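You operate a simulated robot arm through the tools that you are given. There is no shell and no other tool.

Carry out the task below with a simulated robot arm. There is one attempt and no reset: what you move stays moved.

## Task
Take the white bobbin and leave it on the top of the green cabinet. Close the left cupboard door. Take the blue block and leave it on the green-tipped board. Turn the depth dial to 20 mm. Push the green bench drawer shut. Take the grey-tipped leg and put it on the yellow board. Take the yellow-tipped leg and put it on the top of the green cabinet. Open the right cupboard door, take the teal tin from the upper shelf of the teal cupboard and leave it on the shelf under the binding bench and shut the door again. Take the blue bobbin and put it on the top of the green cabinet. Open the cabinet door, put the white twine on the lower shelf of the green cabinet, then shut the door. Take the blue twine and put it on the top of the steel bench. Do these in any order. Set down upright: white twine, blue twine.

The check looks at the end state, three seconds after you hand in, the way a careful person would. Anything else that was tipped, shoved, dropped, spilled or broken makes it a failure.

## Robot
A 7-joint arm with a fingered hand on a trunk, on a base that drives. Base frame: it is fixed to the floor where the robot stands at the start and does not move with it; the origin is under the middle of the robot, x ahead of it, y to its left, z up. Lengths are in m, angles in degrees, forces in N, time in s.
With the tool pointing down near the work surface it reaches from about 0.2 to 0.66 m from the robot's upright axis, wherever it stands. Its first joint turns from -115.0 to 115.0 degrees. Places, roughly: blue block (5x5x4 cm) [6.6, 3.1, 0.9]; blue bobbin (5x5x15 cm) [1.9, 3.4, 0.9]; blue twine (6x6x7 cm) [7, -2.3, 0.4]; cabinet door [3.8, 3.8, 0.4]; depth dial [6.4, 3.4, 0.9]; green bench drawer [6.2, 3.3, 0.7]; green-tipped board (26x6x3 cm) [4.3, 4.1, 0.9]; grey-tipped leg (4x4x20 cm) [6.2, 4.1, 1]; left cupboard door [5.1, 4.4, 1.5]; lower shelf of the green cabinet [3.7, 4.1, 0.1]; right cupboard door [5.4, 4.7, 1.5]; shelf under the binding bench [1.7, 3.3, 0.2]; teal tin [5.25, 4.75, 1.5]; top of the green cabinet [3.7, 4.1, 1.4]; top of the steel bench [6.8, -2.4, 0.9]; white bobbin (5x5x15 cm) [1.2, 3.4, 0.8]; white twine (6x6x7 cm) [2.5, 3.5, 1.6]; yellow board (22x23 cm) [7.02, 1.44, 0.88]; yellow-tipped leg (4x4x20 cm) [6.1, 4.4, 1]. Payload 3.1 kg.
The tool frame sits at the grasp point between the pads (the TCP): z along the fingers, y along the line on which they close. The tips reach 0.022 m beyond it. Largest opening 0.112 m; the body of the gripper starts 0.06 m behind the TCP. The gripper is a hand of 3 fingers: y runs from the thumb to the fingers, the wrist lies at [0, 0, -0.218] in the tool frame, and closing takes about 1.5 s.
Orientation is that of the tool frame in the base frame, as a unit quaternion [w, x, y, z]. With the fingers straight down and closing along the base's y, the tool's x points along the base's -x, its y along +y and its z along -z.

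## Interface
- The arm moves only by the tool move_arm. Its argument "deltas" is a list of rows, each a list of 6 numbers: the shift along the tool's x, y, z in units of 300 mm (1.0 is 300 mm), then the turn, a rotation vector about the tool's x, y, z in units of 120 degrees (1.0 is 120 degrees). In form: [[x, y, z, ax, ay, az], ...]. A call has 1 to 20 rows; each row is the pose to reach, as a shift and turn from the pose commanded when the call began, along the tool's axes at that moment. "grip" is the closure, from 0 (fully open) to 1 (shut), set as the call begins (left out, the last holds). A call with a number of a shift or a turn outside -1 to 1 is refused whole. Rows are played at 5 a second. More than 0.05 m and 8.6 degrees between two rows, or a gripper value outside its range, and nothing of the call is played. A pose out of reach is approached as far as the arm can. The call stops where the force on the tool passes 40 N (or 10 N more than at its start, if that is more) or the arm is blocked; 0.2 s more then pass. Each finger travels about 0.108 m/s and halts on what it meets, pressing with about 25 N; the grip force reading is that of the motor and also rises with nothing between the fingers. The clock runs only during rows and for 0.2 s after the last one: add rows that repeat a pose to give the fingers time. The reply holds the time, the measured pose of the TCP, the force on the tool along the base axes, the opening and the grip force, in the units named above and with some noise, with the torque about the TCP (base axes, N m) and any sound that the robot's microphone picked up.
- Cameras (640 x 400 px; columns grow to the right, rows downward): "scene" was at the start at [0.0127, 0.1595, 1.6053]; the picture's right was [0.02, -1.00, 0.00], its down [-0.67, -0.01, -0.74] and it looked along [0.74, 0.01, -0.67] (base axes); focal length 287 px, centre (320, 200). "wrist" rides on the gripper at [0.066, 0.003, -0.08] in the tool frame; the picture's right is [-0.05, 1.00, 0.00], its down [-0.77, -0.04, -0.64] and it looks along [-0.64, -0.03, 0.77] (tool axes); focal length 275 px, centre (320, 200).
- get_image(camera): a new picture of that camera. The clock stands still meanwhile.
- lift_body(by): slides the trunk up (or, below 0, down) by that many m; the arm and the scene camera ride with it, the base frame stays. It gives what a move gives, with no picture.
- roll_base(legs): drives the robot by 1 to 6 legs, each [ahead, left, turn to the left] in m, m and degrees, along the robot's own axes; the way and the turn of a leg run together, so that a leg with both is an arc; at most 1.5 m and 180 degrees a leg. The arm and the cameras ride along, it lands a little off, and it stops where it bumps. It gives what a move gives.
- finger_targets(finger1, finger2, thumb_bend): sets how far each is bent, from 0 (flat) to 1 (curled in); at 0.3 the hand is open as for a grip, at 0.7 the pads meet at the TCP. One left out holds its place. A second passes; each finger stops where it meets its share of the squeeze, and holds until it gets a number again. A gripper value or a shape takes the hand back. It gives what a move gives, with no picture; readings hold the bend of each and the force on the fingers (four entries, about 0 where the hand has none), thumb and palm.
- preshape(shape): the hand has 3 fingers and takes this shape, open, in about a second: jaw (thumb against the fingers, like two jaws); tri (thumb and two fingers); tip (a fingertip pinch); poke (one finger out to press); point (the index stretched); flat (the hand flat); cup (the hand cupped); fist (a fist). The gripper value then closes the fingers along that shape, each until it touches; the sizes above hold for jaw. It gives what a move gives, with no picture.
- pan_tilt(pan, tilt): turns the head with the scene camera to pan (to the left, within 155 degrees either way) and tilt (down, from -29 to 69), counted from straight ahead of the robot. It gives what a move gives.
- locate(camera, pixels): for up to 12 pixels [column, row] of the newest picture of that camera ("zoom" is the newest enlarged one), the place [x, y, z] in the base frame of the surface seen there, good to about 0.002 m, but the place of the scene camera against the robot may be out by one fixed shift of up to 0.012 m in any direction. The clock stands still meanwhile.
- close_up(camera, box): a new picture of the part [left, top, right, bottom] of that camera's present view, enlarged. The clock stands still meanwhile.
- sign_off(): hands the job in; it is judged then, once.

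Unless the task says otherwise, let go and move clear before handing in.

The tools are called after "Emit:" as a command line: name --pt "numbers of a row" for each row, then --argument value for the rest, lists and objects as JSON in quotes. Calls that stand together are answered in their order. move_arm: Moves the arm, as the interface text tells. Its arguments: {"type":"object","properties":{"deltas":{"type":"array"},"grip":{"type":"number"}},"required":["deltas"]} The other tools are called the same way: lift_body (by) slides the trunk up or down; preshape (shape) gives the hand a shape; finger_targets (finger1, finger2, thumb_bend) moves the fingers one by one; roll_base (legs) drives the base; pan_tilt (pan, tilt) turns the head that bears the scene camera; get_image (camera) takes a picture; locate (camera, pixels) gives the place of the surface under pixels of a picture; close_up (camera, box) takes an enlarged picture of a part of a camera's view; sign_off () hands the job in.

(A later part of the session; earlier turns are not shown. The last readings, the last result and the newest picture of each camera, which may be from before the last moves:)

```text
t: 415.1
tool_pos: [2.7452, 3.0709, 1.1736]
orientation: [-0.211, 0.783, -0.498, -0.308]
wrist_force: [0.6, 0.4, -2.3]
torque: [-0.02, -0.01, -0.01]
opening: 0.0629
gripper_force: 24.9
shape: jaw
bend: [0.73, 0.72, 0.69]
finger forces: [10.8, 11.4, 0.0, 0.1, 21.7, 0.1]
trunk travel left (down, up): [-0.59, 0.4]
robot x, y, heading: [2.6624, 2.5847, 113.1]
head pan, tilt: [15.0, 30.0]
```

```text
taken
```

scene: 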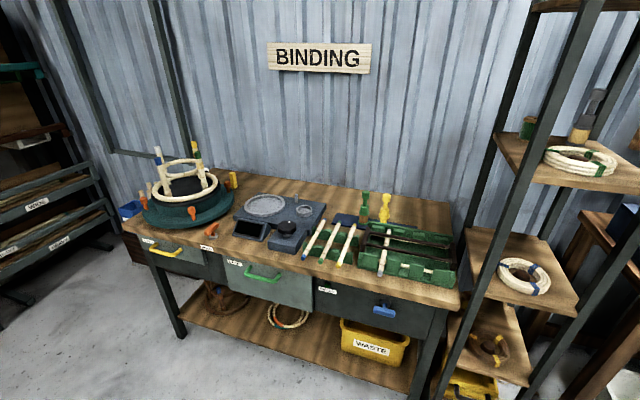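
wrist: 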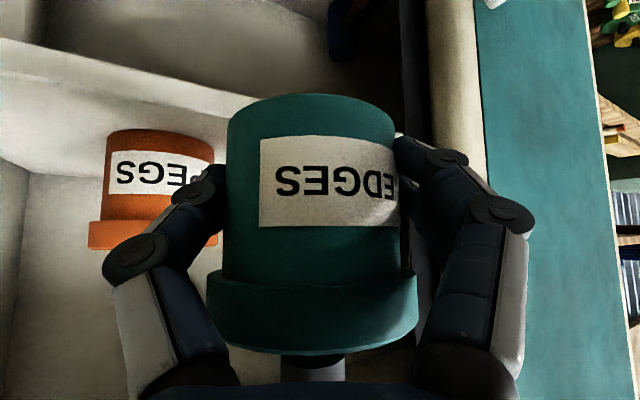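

The shelf under the bench holds a bundle (230,298), rings (288,315) and a yellow bin (375,345). I'll go closer and lower to find a clear spot.

Emit:
roll_base --legs '[[0, 0.65, 0]]'

Emit:
lift_body --by -0.35

Emit:
pan_tilt --pan 0 --tilt 35

Emit:
get_image --camera "scene"

```text
t: 418.7
tool_pos: [2.143, 2.8141, 1.1727]
orientation: [-0.211, 0.782, -0.499, -0.307]
wrist_force: [0.2, 0.6, -2.0]
torque: [-0.08, 0.0, -0.02]
opening: 0.0629
gripper_force: 24.4
shape: jaw
bend: [0.73, 0.72, 0.69]
finger forces: [10.7, 11.3, 0.0, 0.2, 21.5, 0.1]
trunk travel left (down, up): [-0.59, 0.4]
robot x, y, heading: [2.0566, 2.331, 112.8]
head pan, tilt: [15.0, 30.0]
```

```text
t: 422.1
tool_pos: [2.143, 2.8131, 0.8232]
orientation: [-0.211, 0.782, -0.5, -0.307]
wrist_force: [-0.5, 0.4, -1.9]
torque: [0.0, -0.03, 0.01]
opening: 0.063
gripper_force: 25.1
shape: jaw
bend: [0.73, 0.72, 0.69]
finger forces: [10.8, 11.3, 0.1, 0.0, 21.6, 0.0]
trunk travel left (down, up): [-0.24, 0.75]
robot x, y, heading: [2.0554, 2.3332, 112.7]
head pan, tilt: [15.0, 30.0]
```

```text
t: 422.9
tool_pos: [2.143, 2.8126, 0.8227]
orientation: [-0.212, 0.781, -0.499, -0.308]
wrist_force: [0.6, -0.5, -2.3]
torque: [-0.05, -0.02, -0.02]
opening: 0.0629
gripper_force: 25.1
shape: jaw
bend: [0.73, 0.72, 0.69]
finger forces: [10.8, 11.2, 0.1, 0.0, 21.5, 0.0]
trunk travel left (down, up): [-0.24, 0.75]
robot x, y, heading: [2.0535, 2.3293, 113.0]
head pan, tilt: [0.0, 35.0]
```

```text
taken
```

scene: 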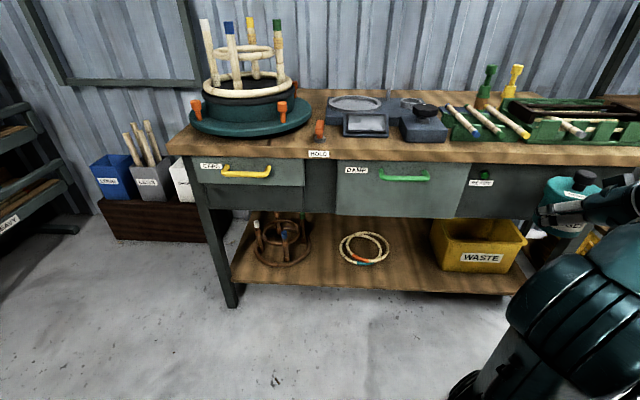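

Emit:
locate --camera "scene" --pixels '[[412, 255], [390, 250], [435, 260], [320, 255], [340, 250], [310, 250], [365, 290], [450, 292], [412, 235], [325, 235], [390, 215], [300, 215]]'

Emit:
close_up --camera "scene" --box '[220, 190, 540, 310]'

```text
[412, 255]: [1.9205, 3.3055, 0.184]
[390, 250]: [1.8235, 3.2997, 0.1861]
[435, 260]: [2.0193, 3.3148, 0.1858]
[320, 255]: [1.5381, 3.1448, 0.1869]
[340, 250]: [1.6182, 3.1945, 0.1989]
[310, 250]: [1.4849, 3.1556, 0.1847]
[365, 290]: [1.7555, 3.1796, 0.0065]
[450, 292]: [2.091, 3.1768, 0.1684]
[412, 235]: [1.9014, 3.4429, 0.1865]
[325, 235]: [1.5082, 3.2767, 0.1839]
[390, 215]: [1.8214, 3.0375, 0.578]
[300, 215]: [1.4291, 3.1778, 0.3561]
```

```text
2.00 times, centred on (380, 250) of scene
```

zoom: 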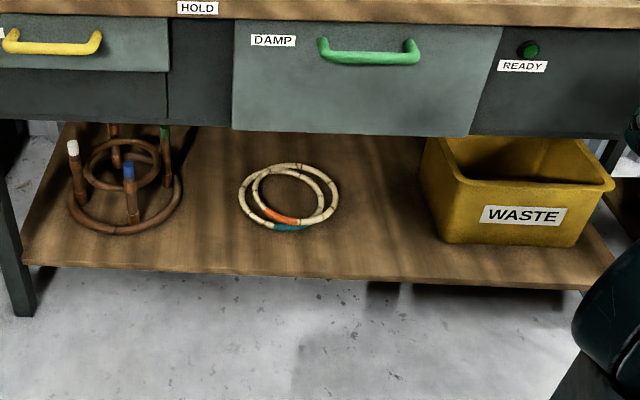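

The gap between the rings and the yellow bin, around (412,258), is ~0.19 m wide: a good spot, true ≈ (1.949,3.262), shelf z≈0.18. Lowering trunk and arm in front of the bench.

Emit:
lift_body --by -0.235

Emit:
move_arm --pt "0.018 0.057 0.112 0 0 0" --pt "0.036 0.115 0.223 0 0 0" --pt "0.054 0.172 0.335 0 0 0" --pt "0.071 0.23 0.446 0 0 0" --pt "0.089 0.287 0.558 0 0 0" --pt "0.107 0.344 0.669 0 0 0" --pt "0.107 0.344 0.669 0 0 0"

Emit:
move_arm --pt "0.018 0.058 0.112 0 0 0" --pt "0.036 0.115 0.223 0 0 0" --pt "0.054 0.172 0.335 0 0 0" --pt "0.072 0.23 0.446 0 0 0" --pt "0.072 0.23 0.446 0 0 0"

Emit:
get_image --camera "wrist"

Emit:
get_image --camera "scene"

```text
t: 425.4
tool_pos: [2.143, 2.8136, 0.5884]
orientation: [-0.212, 0.782, -0.499, -0.307]
wrist_force: [0.6, 0.0, -1.8]
torque: [-0.06, -0.02, -0.03]
opening: 0.0627
gripper_force: 25.3
shape: jaw
bend: [0.73, 0.72, 0.69]
finger forces: [10.7, 11.4, 0.0, 0.1, 21.4, 0.0]
trunk travel left (down, up): [-0.005, 0.985]
robot x, y, heading: [2.0582, 2.331, 112.9]
head pan, tilt: [0.0, 35.0]
```

```text
t: 427.0
tool_pos: [2.0052, 2.8789, 0.4188]
orientation: [-0.212, 0.782, -0.5, -0.307]
wrist_force: [0.2, 0.4, -2.6]
torque: [-0.07, -0.03, 0.01]
opening: 0.0628
gripper_force: 25.3
shape: jaw
bend: [0.73, 0.72, 0.69]
finger forces: [10.7, 11.5, 0.0, 0.0, 21.6, 0.1]
trunk travel left (down, up): [-0.005, 0.985]
robot x, y, heading: [2.0593, 2.333, 112.8]
head pan, tilt: [0.0, 35.0]
```

```text
t: 428.2
tool_pos: [1.9146, 2.9227, 0.304]
orientation: [-0.211, 0.782, -0.5, -0.307]
wrist_force: [-0.6, -0.3, -1.8]
torque: [-0.05, 0.0, -0.01]
opening: 0.0627
gripper_force: 24.9
shape: jaw
bend: [0.73, 0.72, 0.69]
finger forces: [10.8, 11.6, 0.0, 0.0, 21.7, 0.1]
trunk travel left (down, up): [-0.005, 0.985]
robot x, y, heading: [2.0582, 2.3291, 113.0]
head pan, tilt: [0.0, 35.0]
```

```text
taken
```

wrist: 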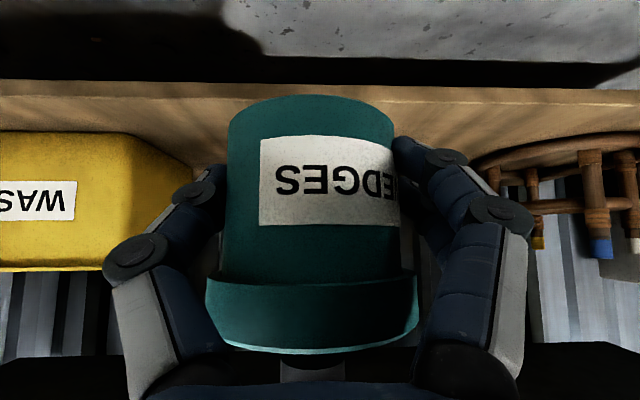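

```text
taken
```

scene: 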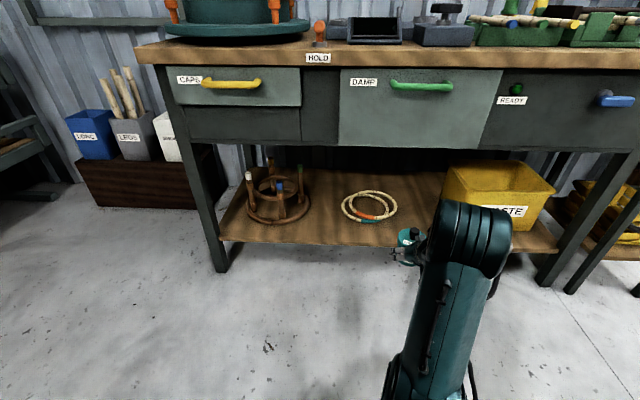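

Emit:
roll_base --legs '[[0, -0.164, 0], [0.15, 0, 0]]'

Emit:
get_image --camera "scene"

Emit:
get_image --camera "wrist"

```text
t: 430.6
tool_pos: [2.0089, 3.1296, 0.3048]
orientation: [-0.211, 0.782, -0.5, -0.307]
wrist_force: [0.2, 0.4, -3.0]
torque: [-0.04, 0.02, 0.0]
opening: 0.0628
gripper_force: 24.9
shape: jaw
bend: [0.73, 0.72, 0.69]
finger forces: [10.9, 11.7, 0.1, 0.0, 21.7, 0.0]
trunk travel left (down, up): [-0.005, 0.985]
robot x, y, heading: [2.1499, 2.5352, 113.0]
head pan, tilt: [0.0, 35.0]
```

```text
taken
```

scene: 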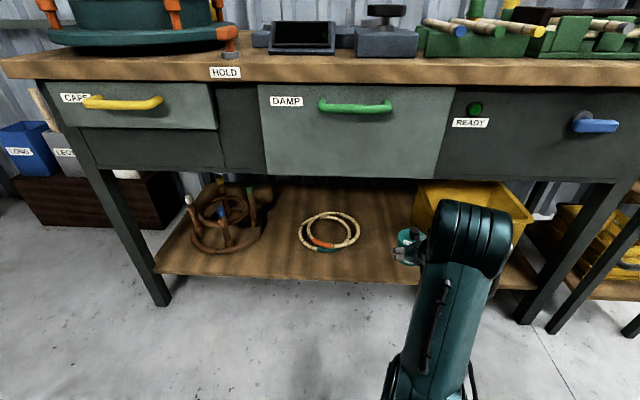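

```text
taken
```

wrist: 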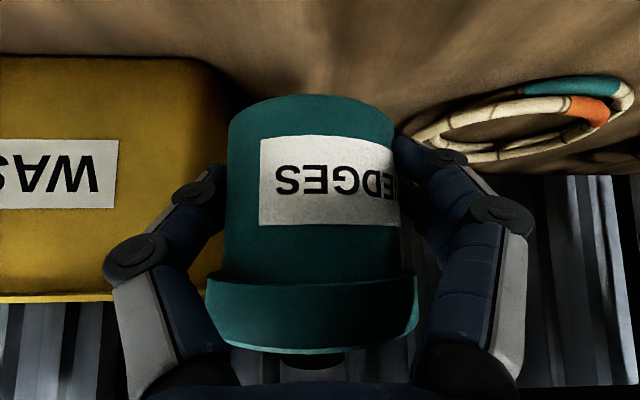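

Emit:
locate --camera "wrist" --pixels '[[205, 100], [215, 75], [180, 62], [405, 140], [430, 120], [300, 60], [330, 30], [60, 150], [540, 160], [250, 20]]'

```text
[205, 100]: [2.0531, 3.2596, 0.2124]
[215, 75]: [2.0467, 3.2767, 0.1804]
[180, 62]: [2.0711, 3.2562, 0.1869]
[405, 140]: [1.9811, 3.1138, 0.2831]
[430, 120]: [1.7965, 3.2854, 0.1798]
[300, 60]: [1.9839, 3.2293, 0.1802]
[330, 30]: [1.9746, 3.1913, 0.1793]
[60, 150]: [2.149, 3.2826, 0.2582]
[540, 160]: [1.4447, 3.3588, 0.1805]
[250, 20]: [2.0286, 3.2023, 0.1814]
```

Shelf at z 0.180; the bin's near corner is (2.053,3.26). Driving 0.15 m ahead puts the tin centrally in the gap, then lowering.

Emit:
roll_base --legs '[[0.15, 0.005, 0]]'

Emit:
move_arm --pt "0.04 0 0.042 0 0 0" --pt "0.08 0 0.084 0 0 0" --pt "0.12 0 0.126 0 0 0" --pt "0.162 0 0.168 0 0 0" --pt "0.162 0 0.168 0 0 0"

Emit:
get_image --camera "wrist"

Emit:
get_image --camera "scene"

```text
t: 432.1
tool_pos: [1.9484, 3.2567, 0.3029]
orientation: [-0.206, 0.782, -0.503, -0.303]
wrist_force: [-0.2, -0.3, -2.0]
torque: [-0.05, -0.01, 0.01]
opening: 0.0628
gripper_force: 25.4
shape: jaw
bend: [0.73, 0.72, 0.69]
finger forces: [10.8, 11.6, 0.0, 0.0, 21.8, 0.1]
trunk travel left (down, up): [-0.005, 0.985]
robot x, y, heading: [2.0888, 2.668, 113.1]
head pan, tilt: [0.0, 35.0]
stopped in leg 1: the robot was blocked; the commanded pose is now the measured one
```

```text
t: 433.3
tool_pos: [1.9504, 3.2597, 0.2288]
orientation: [-0.205, 0.782, -0.505, -0.301]
wrist_force: [-0.6, 0.4, -2.0]
torque: [-0.09, -0.05, 0.01]
opening: 0.0628
gripper_force: 24.7
shape: jaw
bend: [0.73, 0.72, 0.69]
finger forces: [10.7, 11.8, 0.0, 0.0, 21.8, 0.1]
trunk travel left (down, up): [-0.005, 0.985]
robot x, y, heading: [2.0864, 2.6697, 112.7]
head pan, tilt: [0.0, 35.0]
```

```text
taken
```

wrist: 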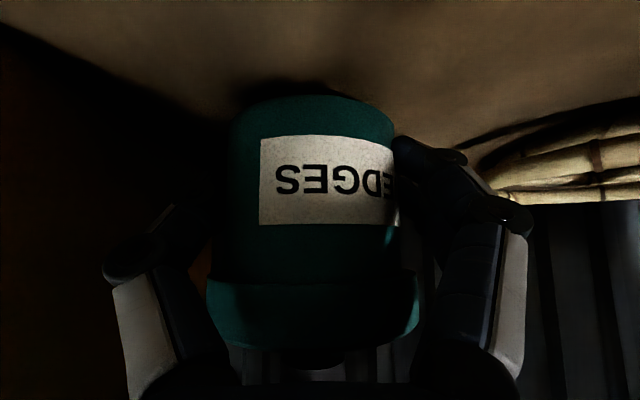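

```text
taken
```

scene: 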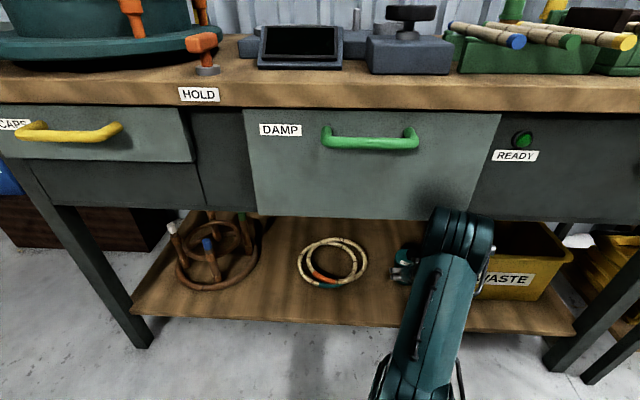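

The base stopped a centimetre short (forearm under the drawer front), fine. Tin bottom is now ~7 mm above the shelf; lowering in small steps.

Emit:
move_arm --pt "0.0092 0 0.0096 0 0 0" --pt "0.0092 0 0.0096 0 0 0"

Emit:
move_arm --pt "0.007 0 0.0072 0 0 0" --pt "0.007 0 0.0072 0 0 0"

Emit:
move_arm --pt "0.007 0 0.0072 0 0 0" --pt "0.007 0 0.0072 0 0 0"

```text
t: 433.9
tool_pos: [1.9499, 3.2608, 0.227]
orientation: [-0.207, 0.782, -0.504, -0.303]
wrist_force: [0.9, -0.3, -2.2]
torque: [-0.02, -0.04, -0.01]
opening: 0.0625
gripper_force: 24.8
shape: jaw
bend: [0.73, 0.72, 0.69]
finger forces: [10.7, 11.7, 0.0, 0.1, 21.8, 0.1]
trunk travel left (down, up): [-0.005, 0.985]
robot x, y, heading: [2.0875, 2.6719, 112.9]
head pan, tilt: [0.0, 35.0]
```

```text
t: 434.5
tool_pos: [1.9519, 3.2598, 0.2236]
orientation: [-0.206, 0.782, -0.504, -0.303]
wrist_force: [0.4, -0.3, -2.2]
torque: [-0.02, -0.03, -0.01]
opening: 0.063
gripper_force: 25.2
shape: jaw
bend: [0.73, 0.72, 0.69]
finger forces: [10.7, 11.7, 0.0, 0.0, 21.7, 0.1]
trunk travel left (down, up): [-0.005, 0.985]
robot x, y, heading: [2.0862, 2.6704, 112.8]
head pan, tilt: [0.0, 35.0]
```

```text
t: 435.1
tool_pos: [1.9509, 3.2583, 0.2216]
orientation: [-0.206, 0.782, -0.504, -0.303]
wrist_force: [0.6, -0.5, -1.5]
torque: [-0.04, -0.02, 0.02]
opening: 0.0629
gripper_force: 24.9
shape: jaw
bend: [0.73, 0.72, 0.69]
finger forces: [10.8, 11.7, 0.1, 0.0, 21.7, 0.0]
trunk travel left (down, up): [-0.005, 0.985]
robot x, y, heading: [2.0892, 2.6705, 113.0]
head pan, tilt: [0.0, 35.0]
```

Emit:
move_arm --pt "0.007 0 0.0072 0 0 0" --pt "0.007 0 0.0072 0 0 0"

Emit:
move_arm --pt "0.007 0 0.0072 0 0 0" --pt "0.007 0 0.0072 0 0 0"

```text
t: 435.7
tool_pos: [1.951, 3.2587, 0.2185]
orientation: [-0.206, 0.782, -0.504, -0.302]
wrist_force: [0.3, -0.6, -2.1]
torque: [-0.04, -0.02, -0.02]
opening: 0.0626
gripper_force: 25.5
shape: jaw
bend: [0.73, 0.72, 0.69]
finger forces: [10.7, 11.7, 0.1, 0.0, 21.7, 0.1]
trunk travel left (down, up): [-0.005, 0.985]
robot x, y, heading: [2.0861, 2.6702, 112.5]
head pan, tilt: [0.0, 35.0]
```

```text
t: 436.3
tool_pos: [1.9515, 3.2591, 0.2145]
orientation: [-0.206, 0.782, -0.505, -0.302]
wrist_force: [-0.1, 0.4, -3.2]
torque: [-0.05, 0.0, -0.03]
opening: 0.0628
gripper_force: 24.9
shape: jaw
bend: [0.73, 0.72, 0.69]
finger forces: [10.6, 11.7, 0.1, 0.0, 21.7, 0.1]
trunk travel left (down, up): [-0.005, 0.985]
robot x, y, heading: [2.0858, 2.6682, 112.9]
head pan, tilt: [0.0, 35.0]
```

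Emit:
move_arm --pt "0.007 0 0.0072 0 0 0" --pt "0.007 0 0.0072 0 0 0"

Emit:
move_arm --pt "0.007 0 0.0072 0 0 0" --pt "0.007 0 0.0072 0 0 0"

Emit:
get_image --camera "wrist"

```text
t: 436.9
tool_pos: [1.95, 3.2593, 0.2119]
orientation: [-0.207, 0.782, -0.503, -0.304]
wrist_force: [-1.5, 0.8, 0.3]
torque: [0.04, -0.04, 0.03]
opening: 0.0628
gripper_force: 24.8
shape: jaw
bend: [0.73, 0.72, 0.69]
finger forces: [11.3, 12.0, 0.1, 0.0, 21.7, 0.0]
trunk travel left (down, up): [-0.005, 0.985]
robot x, y, heading: [2.0853, 2.6707, 112.9]
head pan, tilt: [0.0, 35.0]
```

```text
t: 437.5
tool_pos: [1.9509, 3.2587, 0.211]
orientation: [-0.209, 0.781, -0.504, -0.305]
wrist_force: [-0.7, -2.1, 17.6]
torque: [0.14, 0.01, 0.0]
opening: 0.0626
gripper_force: 24.9
shape: jaw
bend: [0.73, 0.72, 0.69]
finger forces: [12.9, 12.3, 0.0, 0.0, 23.3, 0.0]
trunk travel left (down, up): [-0.005, 0.985]
robot x, y, heading: [2.084, 2.6694, 112.8]
head pan, tilt: [0.0, 35.0]
```

```text
taken
```

wrist: 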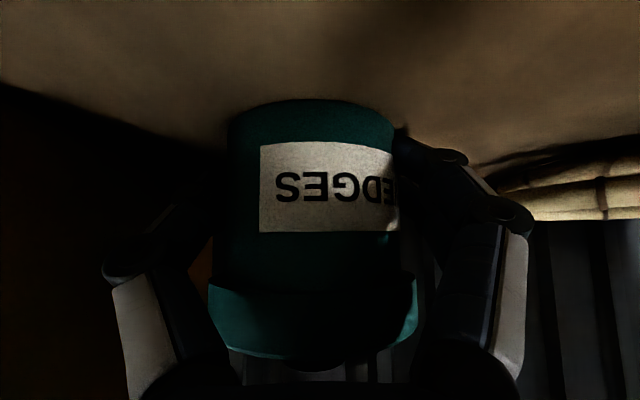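

Contact at 17.6 N. Releasing.

Emit:
move_arm --pt "0 0 0 0 0 0" --pt "0 0 0 0 0 0" --pt "0 0 0 0 0 0" --pt "0 0 0 0 0 0" --pt "0 0 0 0 0 0" --grip 0.12

Emit:
get_image --camera "wrist"

```text
t: 438.7
tool_pos: [1.9505, 3.2579, 0.2089]
orientation: [-0.206, 0.782, -0.504, -0.303]
wrist_force: [-0.6, -1.0, 0.2]
torque: [-0.01, 0.02, -0.03]
opening: 0.0985
gripper_force: 0.0
shape: jaw
bend: [0.51, 0.51, 0.46]
finger forces: [0.1, 0.1, 0.0, 0.0, 0.1, 0.0]
trunk travel left (down, up): [-0.005, 0.985]
robot x, y, heading: [2.0852, 2.6747, 113.0]
head pan, tilt: [0.0, 35.0]
```

```text
taken
```

wrist: 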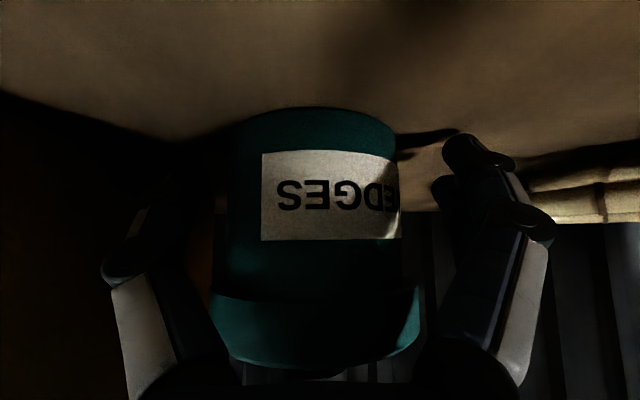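

Emit:
roll_base --legs '[[-0.35, 0, 0]]'

Emit:
get_image --camera "scene"

```text
t: 441.0
tool_pos: [2.085, 2.9408, 0.2087]
orientation: [-0.206, 0.782, -0.504, -0.303]
wrist_force: [0.7, 0.3, 0.5]
torque: [0.02, 0.05, -0.01]
opening: 0.0985
gripper_force: 0.1
shape: jaw
bend: [0.51, 0.51, 0.46]
finger forces: [0.1, 0.0, 0.0, 0.1, 0.0, 0.0]
trunk travel left (down, up): [-0.005, 0.985]
robot x, y, heading: [2.2216, 2.3498, 112.5]
head pan, tilt: [0.0, 35.0]
```

```text
taken
```

scene: 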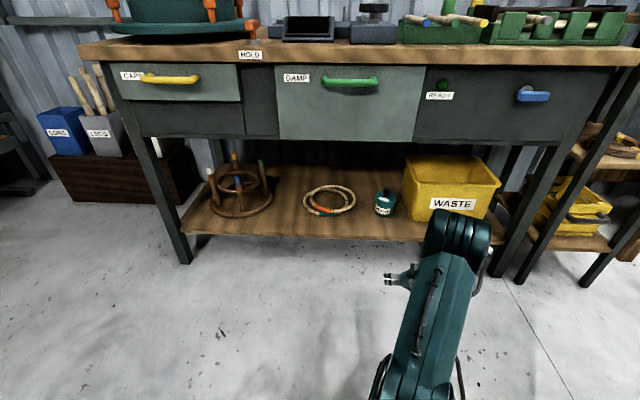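

The teal tin stands on the shelf under the bench at (386,202). Raising and returning to the cupboard to shut its right door.

Emit:
lift_body --by 0.4

Emit:
lift_body --by 0.4

Emit:
roll_base --legs '[[0, -1.45, 0.5], [0, -1.45, 0.5], [0, -0.75, 0]]'

Emit:
lift_body --by 0.18

Emit:
pan_tilt --pan -5 --tilt 25

Emit:
get_image --camera "scene"

```text
t: 444.8
tool_pos: [2.0837, 2.9414, 0.608]
orientation: [-0.206, 0.782, -0.504, -0.303]
wrist_force: [-0.8, -0.8, 0.1]
torque: [0.03, 0.04, -0.01]
opening: 0.0984
gripper_force: 0.0
shape: jaw
bend: [0.51, 0.51, 0.46]
finger forces: [0.1, 0.0, 0.0, 0.0, 0.1, 0.0]
trunk travel left (down, up): [-0.405, 0.585]
robot x, y, heading: [2.2247, 2.3519, 113.0]
head pan, tilt: [0.0, 35.0]
```

```text
t: 448.6
tool_pos: [2.0849, 2.9403, 1.0091]
orientation: [-0.206, 0.782, -0.504, -0.302]
wrist_force: [-0.5, -0.6, 0.9]
torque: [0.02, 0.01, 0.0]
opening: 0.0987
gripper_force: 0.0
shape: jaw
bend: [0.51, 0.51, 0.46]
finger forces: [0.1, 0.1, 0.0, 0.1, 0.0, 0.1]
trunk travel left (down, up): [-0.805, 0.185]
robot x, y, heading: [2.2232, 2.3513, 112.6]
head pan, tilt: [0.0, 35.0]
```

```text
t: 466.2
tool_pos: [5.4874, 4.2708, 1.0079]
orientation: [-0.213, 0.771, -0.52, -0.299]
wrist_force: [0.4, 0.1, -0.6]
torque: [0.02, 0.0, 0.01]
opening: 0.0986
gripper_force: 0.0
shape: jaw
bend: [0.51, 0.51, 0.46]
finger forces: [0.0, 0.0, 0.0, 0.0, 0.0, 0.1]
trunk travel left (down, up): [-0.805, 0.185]
robot x, y, heading: [5.5968, 3.6768, 110.3]
head pan, tilt: [0.0, 35.0]
```

```text
t: 468.2
tool_pos: [5.4868, 4.2713, 1.1888]
orientation: [-0.213, 0.771, -0.521, -0.298]
wrist_force: [-0.1, -0.4, -0.3]
torque: [-0.01, 0.0, 0.02]
opening: 0.0988
gripper_force: 0.0
shape: jaw
bend: [0.51, 0.51, 0.46]
finger forces: [0.0, 0.1, 0.0, 0.0, 0.1, 0.1]
trunk travel left (down, up): [-0.985, 0.005]
robot x, y, heading: [5.5974, 3.6765, 110.6]
head pan, tilt: [0.0, 35.0]
```

```text
t: 468.9
tool_pos: [5.4871, 4.2703, 1.1885]
orientation: [-0.213, 0.771, -0.521, -0.298]
wrist_force: [-0.2, 0.1, -0.4]
torque: [-0.01, 0.03, 0.0]
opening: 0.0983
gripper_force: 0.2
shape: jaw
bend: [0.51, 0.51, 0.46]
finger forces: [0.0, 0.0, 0.1, 0.1, 0.0, 0.0]
trunk travel left (down, up): [-0.985, 0.005]
robot x, y, heading: [5.5995, 3.6809, 110.4]
head pan, tilt: [-5.0, 25.0]
```

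```text
taken
```

scene: 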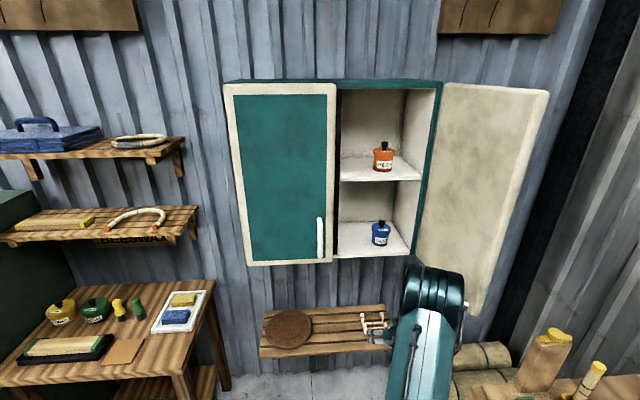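

Emit:
locate --camera "scene" --pixels '[[540, 95], [478, 305], [445, 90], [420, 250], [520, 200], [600, 100], [560, 250], [620, 200], [545, 335], [500, 360]]'

```text
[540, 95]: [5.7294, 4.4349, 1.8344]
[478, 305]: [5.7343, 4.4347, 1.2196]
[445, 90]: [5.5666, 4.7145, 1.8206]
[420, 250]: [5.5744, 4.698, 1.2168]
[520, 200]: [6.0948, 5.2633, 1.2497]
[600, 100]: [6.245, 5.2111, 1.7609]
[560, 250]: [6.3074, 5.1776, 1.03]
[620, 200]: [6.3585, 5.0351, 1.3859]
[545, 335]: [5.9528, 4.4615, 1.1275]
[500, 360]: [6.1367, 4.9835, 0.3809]
```

The door's edge is at about (5.742,4.428), ~105° open. I'll level the hand as a fist at z≈1.5 (above the handle), and bring it round to the door's outer side.

Emit:
move_arm --pt "-0.1 0 -0.103 0 0 0" --pt "-0.2 0 -0.206 0 0 0" --pt "-0.3 0 -0.309 0 0 0" --pt "-0.4 0 -0.411 0 -0.066 0" --pt "-0.5 0 -0.514 0 -0.132 0" --pt "-0.6 0 -0.617 0 -0.198 0" --pt "-0.69 0 -0.72 0 -0.264 0" --pt "-0.69 0 -0.72 0 -0.33 0" --pt "-0.69 0 -0.72 0 -0.385 0" --pt "-0.69 0 -0.72 0 -0.385 0" --grip 1

Emit:
get_image --camera "scene"

```text
t: 471.1
tool_pos: [5.479, 4.2727, 1.4892]
orientation: [-0.402, 0.591, -0.396, -0.577]
wrist_force: [0.3, 0.0, -0.5]
torque: [0.0, -0.02, 0.01]
opening: 0.0001
gripper_force: 24.5
shape: jaw
bend: [0.67, 0.67, 0.75]
finger forces: [0.1, 0.0, 0.0, 0.0, 0.0, 0.0]
trunk travel left (down, up): [-0.985, 0.005]
robot x, y, heading: [5.5995, 3.6783, 110.4]
head pan, tilt: [-5.0, 25.0]
```

```text
taken
```

scene: 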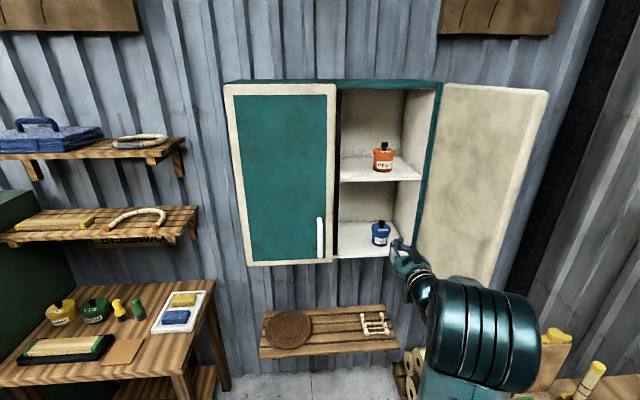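

Emit:
move_arm --pt "0 0 -0.14 0 0 0" --pt "0 0 -0.28 0 0 0" --pt "0 0 -0.42 0 0 0" --pt "0 -0.12 -0.5 0 0 0" --pt "0 -0.26 -0.5 0 0 0" --pt "0 -0.4 -0.5 0 0 0" --pt "0 -0.55 -0.5 0 0 0" --pt "0 -0.7 -0.5 0 0 0" --pt "0 -0.85 -0.5 0 0 0" --pt "0 -1.0 -0.5 0 0 0" --pt "0 -1.0 -0.5 0 0 0"

Emit:
roll_base --legs '[[0, -0.11, 0]]'

Emit:
get_image --camera "scene"

```text
t: 473.5
tool_pos: [5.8148, 4.2442, 1.4948]
orientation: [-0.399, 0.593, -0.394, -0.577]
wrist_force: [-0.5, 0.6, -0.3]
torque: [-0.04, 0.0, 0.0]
opening: 0.0
gripper_force: 24.9
shape: jaw
bend: [0.67, 0.67, 0.75]
finger forces: [0.0, 0.1, 0.0, 0.1, 0.0, 0.0]
trunk travel left (down, up): [-0.985, 0.005]
robot x, y, heading: [5.5957, 3.6764, 110.4]
head pan, tilt: [-5.0, 25.0]
```

```text
t: 474.7
tool_pos: [5.9156, 4.2816, 1.4953]
orientation: [-0.4, 0.592, -0.395, -0.577]
wrist_force: [0.3, -0.4, 0.1]
torque: [0.04, 0.01, -0.04]
opening: 0.0
gripper_force: 25.3
shape: jaw
bend: [0.67, 0.67, 0.75]
finger forces: [0.0, 0.0, 0.0, 0.2, 0.1, 0.0]
trunk travel left (down, up): [-0.985, 0.005]
robot x, y, heading: [5.6993, 3.7109, 110.5]
head pan, tilt: [-5.0, 25.0]
```

```text
taken
```

scene: 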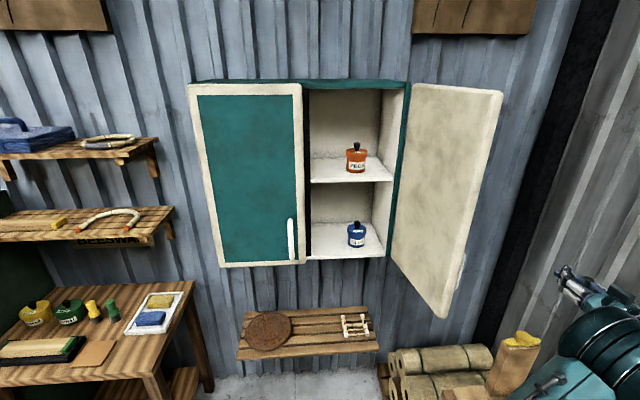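

The fist is outside the door now. Extending forward, then pushing it closed to the left, slowly.

Emit:
move_arm --pt "0 0 0.15 0 0 0" --pt "0 0 0.3 0 0 0" --pt "0 0 0.45 0 0 0" --pt "0 0 0.6 0 0 0" --pt "0 0 0.75 0 0 0" --pt "0 0.04 0.75 0 0 0" --pt "0 0.08 0.75 0 0 0" --pt "0 0.115 0.75 0 0 0" --pt "0 0.15 0.75 0 0 0" --pt "0 0.185 0.75 0 0 0" --pt "0 0.22 0.75 0 0 0" --pt "0 0.255 0.75 0 0 0" --pt "0 0.29 0.75 0 0 0" --pt "0 0.325 0.75 0 0 0" --pt "0 0.36 0.75 0 0 0" --pt "0 0.395 0.75 0 0 0" --pt "0 0.43 0.75 0 0 0" --pt "0 0.465 0.75 0 0 0" --pt "0 0.5 0.75 0 0 0" --pt "0 0.535 0.75 0 0 0"

Emit:
get_image --camera "scene"

```text
t: 478.9
tool_pos: [5.6833, 4.4307, 1.4882]
orientation: [-0.4, 0.593, -0.395, -0.576]
wrist_force: [-0.1, -1.0, 1.3]
torque: [0.0, -0.03, -0.02]
opening: 0.0
gripper_force: 24.9
shape: jaw
bend: [0.67, 0.67, 0.75]
finger forces: [0.0, 0.0, 0.0, 0.0, 0.0, 0.0]
trunk travel left (down, up): [-0.985, 0.005]
robot x, y, heading: [5.6996, 3.7181, 110.3]
head pan, tilt: [-5.0, 25.0]
```

```text
taken
```

scene: 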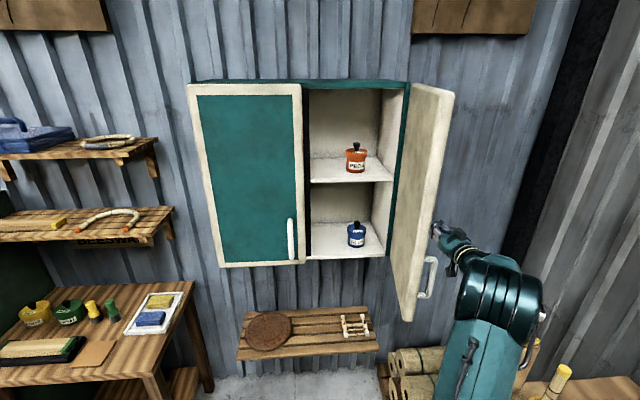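

The door is following, now ~75°. Continuing along its arc.

Emit:
move_arm --pt "0 0.03 0.021 0 0 0" --pt "0 0.06 0.043 0 0 0" --pt "0 0.091 0.064 0 0 0" --pt "0 0.122 0.086 0 0 0" --pt "0 0.152 0.107 0 0 0" --pt "0 0.183 0.129 0 0 0" --pt "0 0.213 0.15 0 0 0" --pt "0 0.251 0.164 0 0 0" --pt "0 0.288 0.178 0 0 0" --pt "0 0.326 0.192 0 0 0" --pt "0 0.364 0.205 0 0 0" --pt "0 0.402 0.219 0 0 0" --pt "0 0.439 0.233 0 0 0" --pt "0 0.477 0.247 0 0 0" --pt "0 0.513 0.277 0 0 0" --pt "0 0.55 0.308 0 0 0" --pt "0 0.586 0.338 0 0 0" --pt "0 0.622 0.368 0 0 0" --pt "0 0.659 0.399 0 0 0" --pt "0 0.695 0.429 0 0 0"

Emit:
get_image --camera "scene"

```text
t: 483.1
tool_pos: [5.4417, 4.4764, 1.4819]
orientation: [-0.4, 0.593, -0.394, -0.577]
wrist_force: [0.3, -0.2, 0.2]
torque: [-0.03, 0.02, -0.01]
opening: 0.0
gripper_force: 25.3
shape: jaw
bend: [0.67, 0.67, 0.75]
finger forces: [0.1, 0.0, 0.0, 0.0, 0.0, 0.1]
trunk travel left (down, up): [-0.985, 0.005]
robot x, y, heading: [5.6998, 3.7132, 110.4]
head pan, tilt: [-5.0, 25.0]
```

```text
taken
```

scene: 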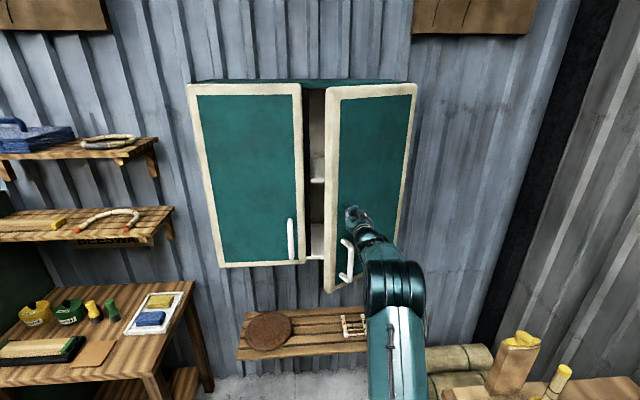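

Emit:
roll_base --legs '[[0.065, 0.04, 0]]'

Emit:
move_arm --pt "0 0.005 0.03 0 0 0" --pt "0 0.01 0.06 0 0 0" --pt "0 0.015 0.09 0 0 0" --pt "0 0.02 0.12 0 0 0" --pt "0 0.025 0.15 0 0 0" --pt "0 0.03 0.18 0 0 0" --pt "0 0.035 0.21 0 0 0" --pt "0 0.04 0.24 0 0 0" --pt "0 0.045 0.27 0 0 0" --pt "0 0.05 0.3 0 0 0"

Emit:
get_image --camera "scene"

```text
t: 484.1
tool_pos: [5.3867, 4.5198, 1.4841]
orientation: [-0.4, 0.592, -0.395, -0.578]
wrist_force: [0.4, 0.9, -0.6]
torque: [-0.02, 0.0, 0.04]
opening: 0.0001
gripper_force: 25.0
shape: jaw
bend: [0.67, 0.67, 0.75]
finger forces: [0.0, 0.1, 0.1, 0.0, 0.0, 0.1]
trunk travel left (down, up): [-0.985, 0.005]
robot x, y, heading: [5.6396, 3.7629, 110.4]
head pan, tilt: [-5.0, 25.0]
```

```text
t: 486.3
tool_pos: [5.3435, 4.5878, 1.4823]
orientation: [-0.401, 0.592, -0.395, -0.577]
wrist_force: [0.9, 0.0, -0.4]
torque: [-0.01, -0.02, -0.02]
opening: 0.0
gripper_force: 24.9
shape: jaw
bend: [0.67, 0.67, 0.75]
finger forces: [0.0, 0.1, 0.0, 0.0, 0.1, 0.0]
out of reach, approached as far as the arm can: row 9, 10
trunk travel left (down, up): [-0.985, 0.005]
robot x, y, heading: [5.642, 3.7604, 110.6]
head pan, tilt: [-5.0, 25.0]
```

```text
taken
```

scene: 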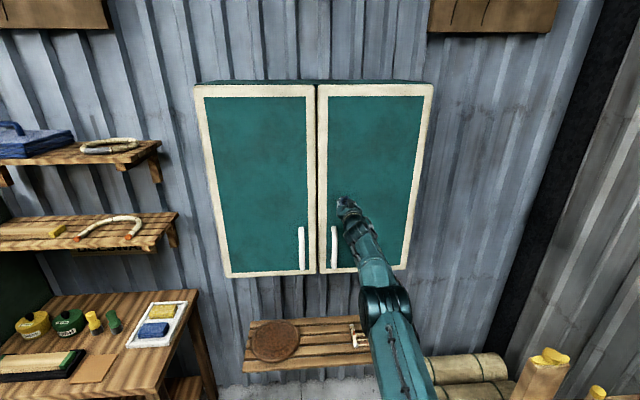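

Almost flush; one last nudge with the base.

Emit:
roll_base --legs '[[0.02, 0, 0]]'

Emit:
roll_base --legs '[[-0.25, 0.05, 0]]'

Emit:
get_image --camera "scene"

Emit:
locate --camera "scene" --pixels '[[330, 100], [325, 240], [310, 100], [315, 240], [420, 100], [205, 100]]'

```text
t: 487.3
tool_pos: [5.338, 4.5959, 1.4864]
orientation: [-0.401, 0.591, -0.394, -0.578]
wrist_force: [6.7, -21.8, -0.3]
torque: [0.02, 0.01, -0.16]
opening: 0.0
gripper_force: 25.0
shape: jaw
bend: [0.72, 0.72, 0.78]
finger forces: [10.6, 10.9, 0.0, 0.0, 0.0, 0.0]
trunk travel left (down, up): [-0.985, 0.005]
robot x, y, heading: [5.635, 3.7809, 110.5]
head pan, tilt: [-5.0, 25.0]
stopped in leg 1: the force on the tool passed its limit at 43 N (the readings are from after the stop); the commanded pose is now the measured one
```

```text
t: 489.1
tool_pos: [5.3797, 4.3566, 1.4796]
orientation: [-0.401, 0.591, -0.398, -0.575]
wrist_force: [0.0, 0.5, 0.7]
torque: [0.0, 0.01, 0.01]
opening: 0.0
gripper_force: 24.8
shape: jaw
bend: [0.68, 0.68, 0.76]
finger forces: [0.0, 0.0, 0.0, 0.0, 0.0, 0.0]
trunk travel left (down, up): [-0.985, 0.005]
robot x, y, heading: [5.6751, 3.5293, 110.3]
head pan, tilt: [-5.0, 25.0]
```

```text
taken
```

scene: 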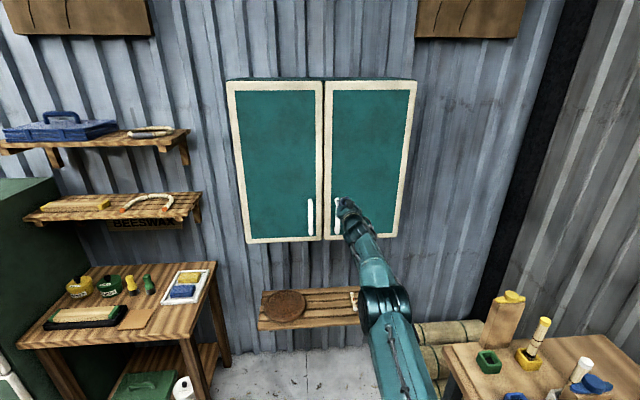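

```text
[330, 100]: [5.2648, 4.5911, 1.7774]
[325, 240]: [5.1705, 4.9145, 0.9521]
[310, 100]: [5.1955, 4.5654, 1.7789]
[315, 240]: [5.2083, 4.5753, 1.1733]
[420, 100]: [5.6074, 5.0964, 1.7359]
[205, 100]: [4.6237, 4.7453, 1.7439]
```

Both cupboard doors are closed flush. Now retract the arm and look at the bench on the right with the legs, block, dial and drawer.

Emit:
move_arm --pt "0 0 -0.15 0 0 0" --pt "0 0 -0.3 0 0 0" --pt "0 0 -0.45 0 0 0" --pt "0 -0.05 -0.6 0 0 0" --pt "0 -0.1 -0.75 0 0 0" --pt "0 -0.15 -0.9 0 0 0" --pt "0 -0.2 -1.0 0 0 0"

Emit:
pan_tilt --pan -75 --tilt 35

Emit:
get_image --camera "scene"

```text
t: 490.7
tool_pos: [5.481, 4.1724, 1.4888]
orientation: [-0.399, 0.593, -0.396, -0.576]
wrist_force: [0.9, -0.1, 0.1]
torque: [-0.03, -0.02, 0.0]
opening: 0.0
gripper_force: 25.1
shape: jaw
bend: [0.68, 0.68, 0.76]
finger forces: [0.0, 0.1, 0.0, 0.0, 0.0, 0.1]
out of reach, approached as far as the arm can: row 5, 6, 7
trunk travel left (down, up): [-0.985, 0.005]
robot x, y, heading: [5.673, 3.5261, 110.4]
head pan, tilt: [-5.0, 25.0]
```

```text
t: 492.1
tool_pos: [5.4804, 4.174, 1.4879]
orientation: [-0.401, 0.592, -0.397, -0.575]
wrist_force: [0.2, 0.0, -0.2]
torque: [0.0, 0.0, -0.02]
opening: 0.0004
gripper_force: 25.3
shape: jaw
bend: [0.68, 0.68, 0.76]
finger forces: [0.0, 0.0, 0.0, 0.1, 0.1, 0.0]
trunk travel left (down, up): [-0.985, 0.005]
robot x, y, heading: [5.6772, 3.5318, 110.3]
head pan, tilt: [-75.0, 35.0]
```

```text
taken
```

scene: 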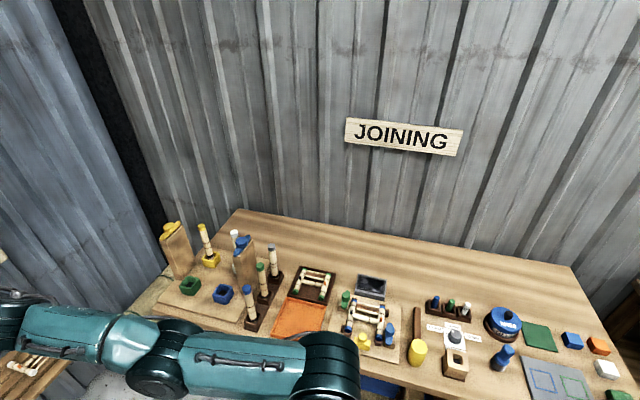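

That's the joining bench. I'll fold the hand to point down, turn the robot to face this bench and look again.

Emit:
move_arm --pt "0.06 0 -0.075 0 0.068 0" --pt "0.12 0 -0.15 0 0.136 0" --pt "0.18 0 -0.225 0 0.204 0" --pt "0.24 0 -0.3 0 0.272 0" --pt "0.3 0 -0.375 0 0.34 0" --pt "0.36 0 -0.45 0 0.408 0" --pt "0.42 0 -0.525 0 0.476 0" --pt "0.48 0 -0.6 0 0.544 0" --pt "0.54 0 -0.675 0 0.612 0" --pt "0.6 0 -0.75 0 0.68 0" --pt "0.66 0 -0.82 0 0.75 0" --pt "0.66 0 -0.82 0 0.75 0" --grip 0

Emit:
roll_base --legs '[[0, 0, -87]]'

Emit:
pan_tilt --pan 0 --tilt 40

Emit:
get_image --camera "scene"

```text
t: 494.9
tool_pos: [5.5548, 3.9578, 1.315]
orientation: [-0.021, 0.825, -0.564, -0.032]
wrist_force: [-1.3, -0.6, -0.4]
torque: [-0.02, 0.0, -0.02]
opening: 0.1121
gripper_force: 0.1
shape: jaw
bend: [0.3, 0.3, 0.3]
finger forces: [0.0, 0.0, 0.0, 0.0, 0.0, 0.0]
out of reach, approached as far as the arm can: row 1, 2, 3, 4, 5, 6, 7, 8, 9, 10, 11
trunk travel left (down, up): [-0.985, 0.005]
robot x, y, heading: [5.6761, 3.5275, 110.1]
head pan, tilt: [-75.0, 35.0]
stopped in row 12: the arm was blocked; the commanded pose is now the measured one
```

```text
t: 499.0
tool_pos: [6.0977, 3.6703, 1.314]
orientation: [0.035, -0.21, 0.977, 0.01]
wrist_force: [-0.9, -0.5, 0.1]
torque: [0.0, 0.0, -0.01]
opening: 0.1119
gripper_force: 0.0
shape: jaw
bend: [0.3, 0.3, 0.3]
finger forces: [0.1, 0.1, 0.0, 0.0, 0.0, 0.0]
trunk travel left (down, up): [-0.985, 0.005]
robot x, y, heading: [5.6772, 3.527, 23.1]
head pan, tilt: [-75.0, 35.0]
```

```text
t: 500.5
tool_pos: [6.0975, 3.6701, 1.3148]
orientation: [0.036, -0.209, 0.977, 0.01]
wrist_force: [0.9, 0.6, 0.0]
torque: [-0.02, -0.04, -0.04]
opening: 0.1121
gripper_force: 0.1
shape: jaw
bend: [0.3, 0.3, 0.3]
finger forces: [0.1, 0.1, 0.0, 0.0, 0.0, 0.0]
trunk travel left (down, up): [-0.985, 0.005]
robot x, y, heading: [5.6744, 3.5267, 23.4]
head pan, tilt: [0.0, 40.0]
```

```text
taken
```

scene: 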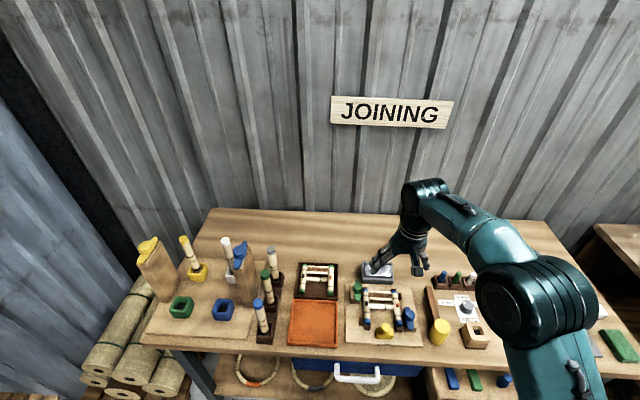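

Emit:
close_up --camera "scene" --box '[130, 215, 310, 350]'

Emit:
close_up --camera "scene" --box '[300, 230, 520, 395]'

Emit:
locate --camera "scene" --pixels '[[184, 240], [190, 255], [197, 273], [227, 242], [230, 265], [231, 280], [240, 255], [271, 252], [274, 280], [258, 302], [263, 325], [150, 250]]'

```text
2.96 times, centred on (220, 282) of scene
```

zoom: 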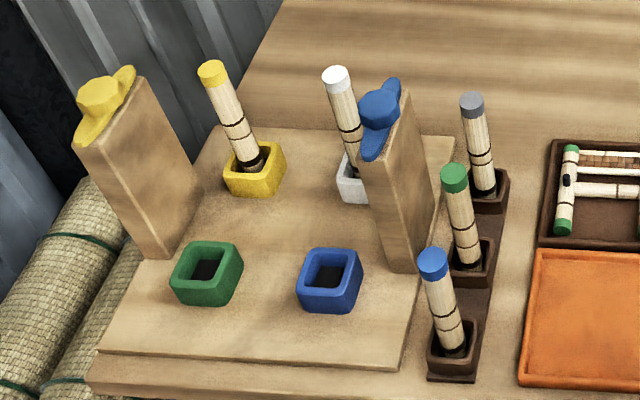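

```text
2.42 times, centred on (410, 312) of scene
```

zoom: 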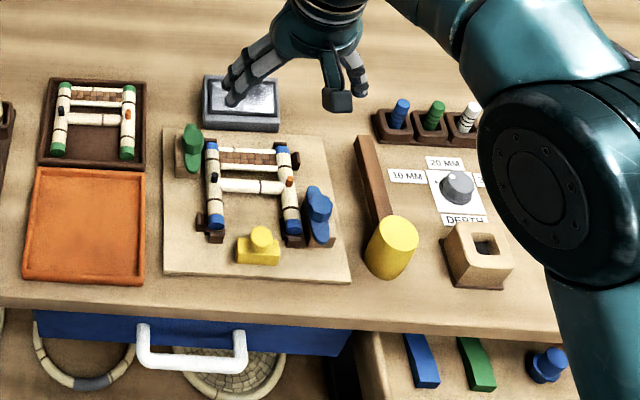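

```text
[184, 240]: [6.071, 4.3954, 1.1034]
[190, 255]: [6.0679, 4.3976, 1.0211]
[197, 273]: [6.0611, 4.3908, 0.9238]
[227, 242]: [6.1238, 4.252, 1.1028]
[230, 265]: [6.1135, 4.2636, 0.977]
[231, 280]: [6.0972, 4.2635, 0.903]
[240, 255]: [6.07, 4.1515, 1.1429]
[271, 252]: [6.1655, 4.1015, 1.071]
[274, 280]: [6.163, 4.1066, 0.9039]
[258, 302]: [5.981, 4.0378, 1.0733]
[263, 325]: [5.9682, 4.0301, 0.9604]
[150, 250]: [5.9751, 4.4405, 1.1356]
```

The yellow-tipped leg stands in the yellow holder (zoom (225,115)), the grey-tipped one at the back of the brown rack (zoom (478,145)). Measuring the bench front edge and other items.

Emit:
locate --camera "scene" --pixels '[[150, 340], [200, 350], [300, 355], [430, 362], [466, 307], [450, 300], [463, 292], [480, 297], [355, 365], [430, 385], [480, 375], [440, 330]]'

Emit:
pan_tilt --pan -40 --tilt 45

Emit:
get_image --camera "scene"

```text
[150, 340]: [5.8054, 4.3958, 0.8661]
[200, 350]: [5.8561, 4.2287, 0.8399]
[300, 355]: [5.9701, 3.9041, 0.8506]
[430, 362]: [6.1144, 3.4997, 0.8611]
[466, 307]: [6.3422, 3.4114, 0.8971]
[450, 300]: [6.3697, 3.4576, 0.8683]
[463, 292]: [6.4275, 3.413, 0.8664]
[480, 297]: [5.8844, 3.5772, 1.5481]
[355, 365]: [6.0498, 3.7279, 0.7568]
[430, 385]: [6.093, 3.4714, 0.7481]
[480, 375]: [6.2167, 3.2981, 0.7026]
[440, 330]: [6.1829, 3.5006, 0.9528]
```

```text
t: 501.6
tool_pos: [6.098, 3.6696, 1.3149]
orientation: [0.035, -0.209, 0.977, 0.009]
wrist_force: [-0.6, -0.5, 0.1]
torque: [0.01, -0.02, 0.04]
opening: 0.1121
gripper_force: 0.1
shape: jaw
bend: [0.3, 0.3, 0.3]
finger forces: [0.1, 0.0, 0.1, 0.0, 0.0, 0.0]
trunk travel left (down, up): [-0.985, 0.005]
robot x, y, heading: [5.674, 3.5268, 23.3]
head pan, tilt: [-40.0, 45.0]
```

```text
taken
```

scene: 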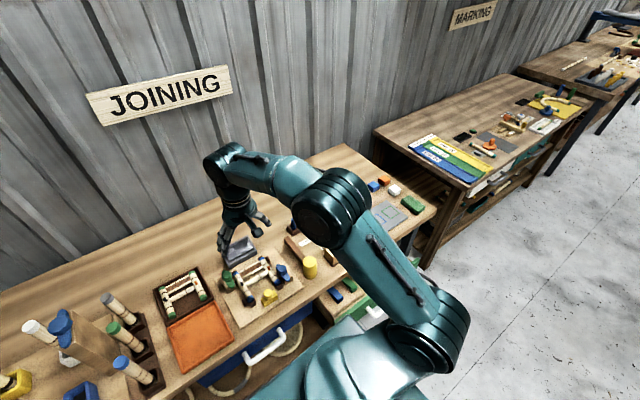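

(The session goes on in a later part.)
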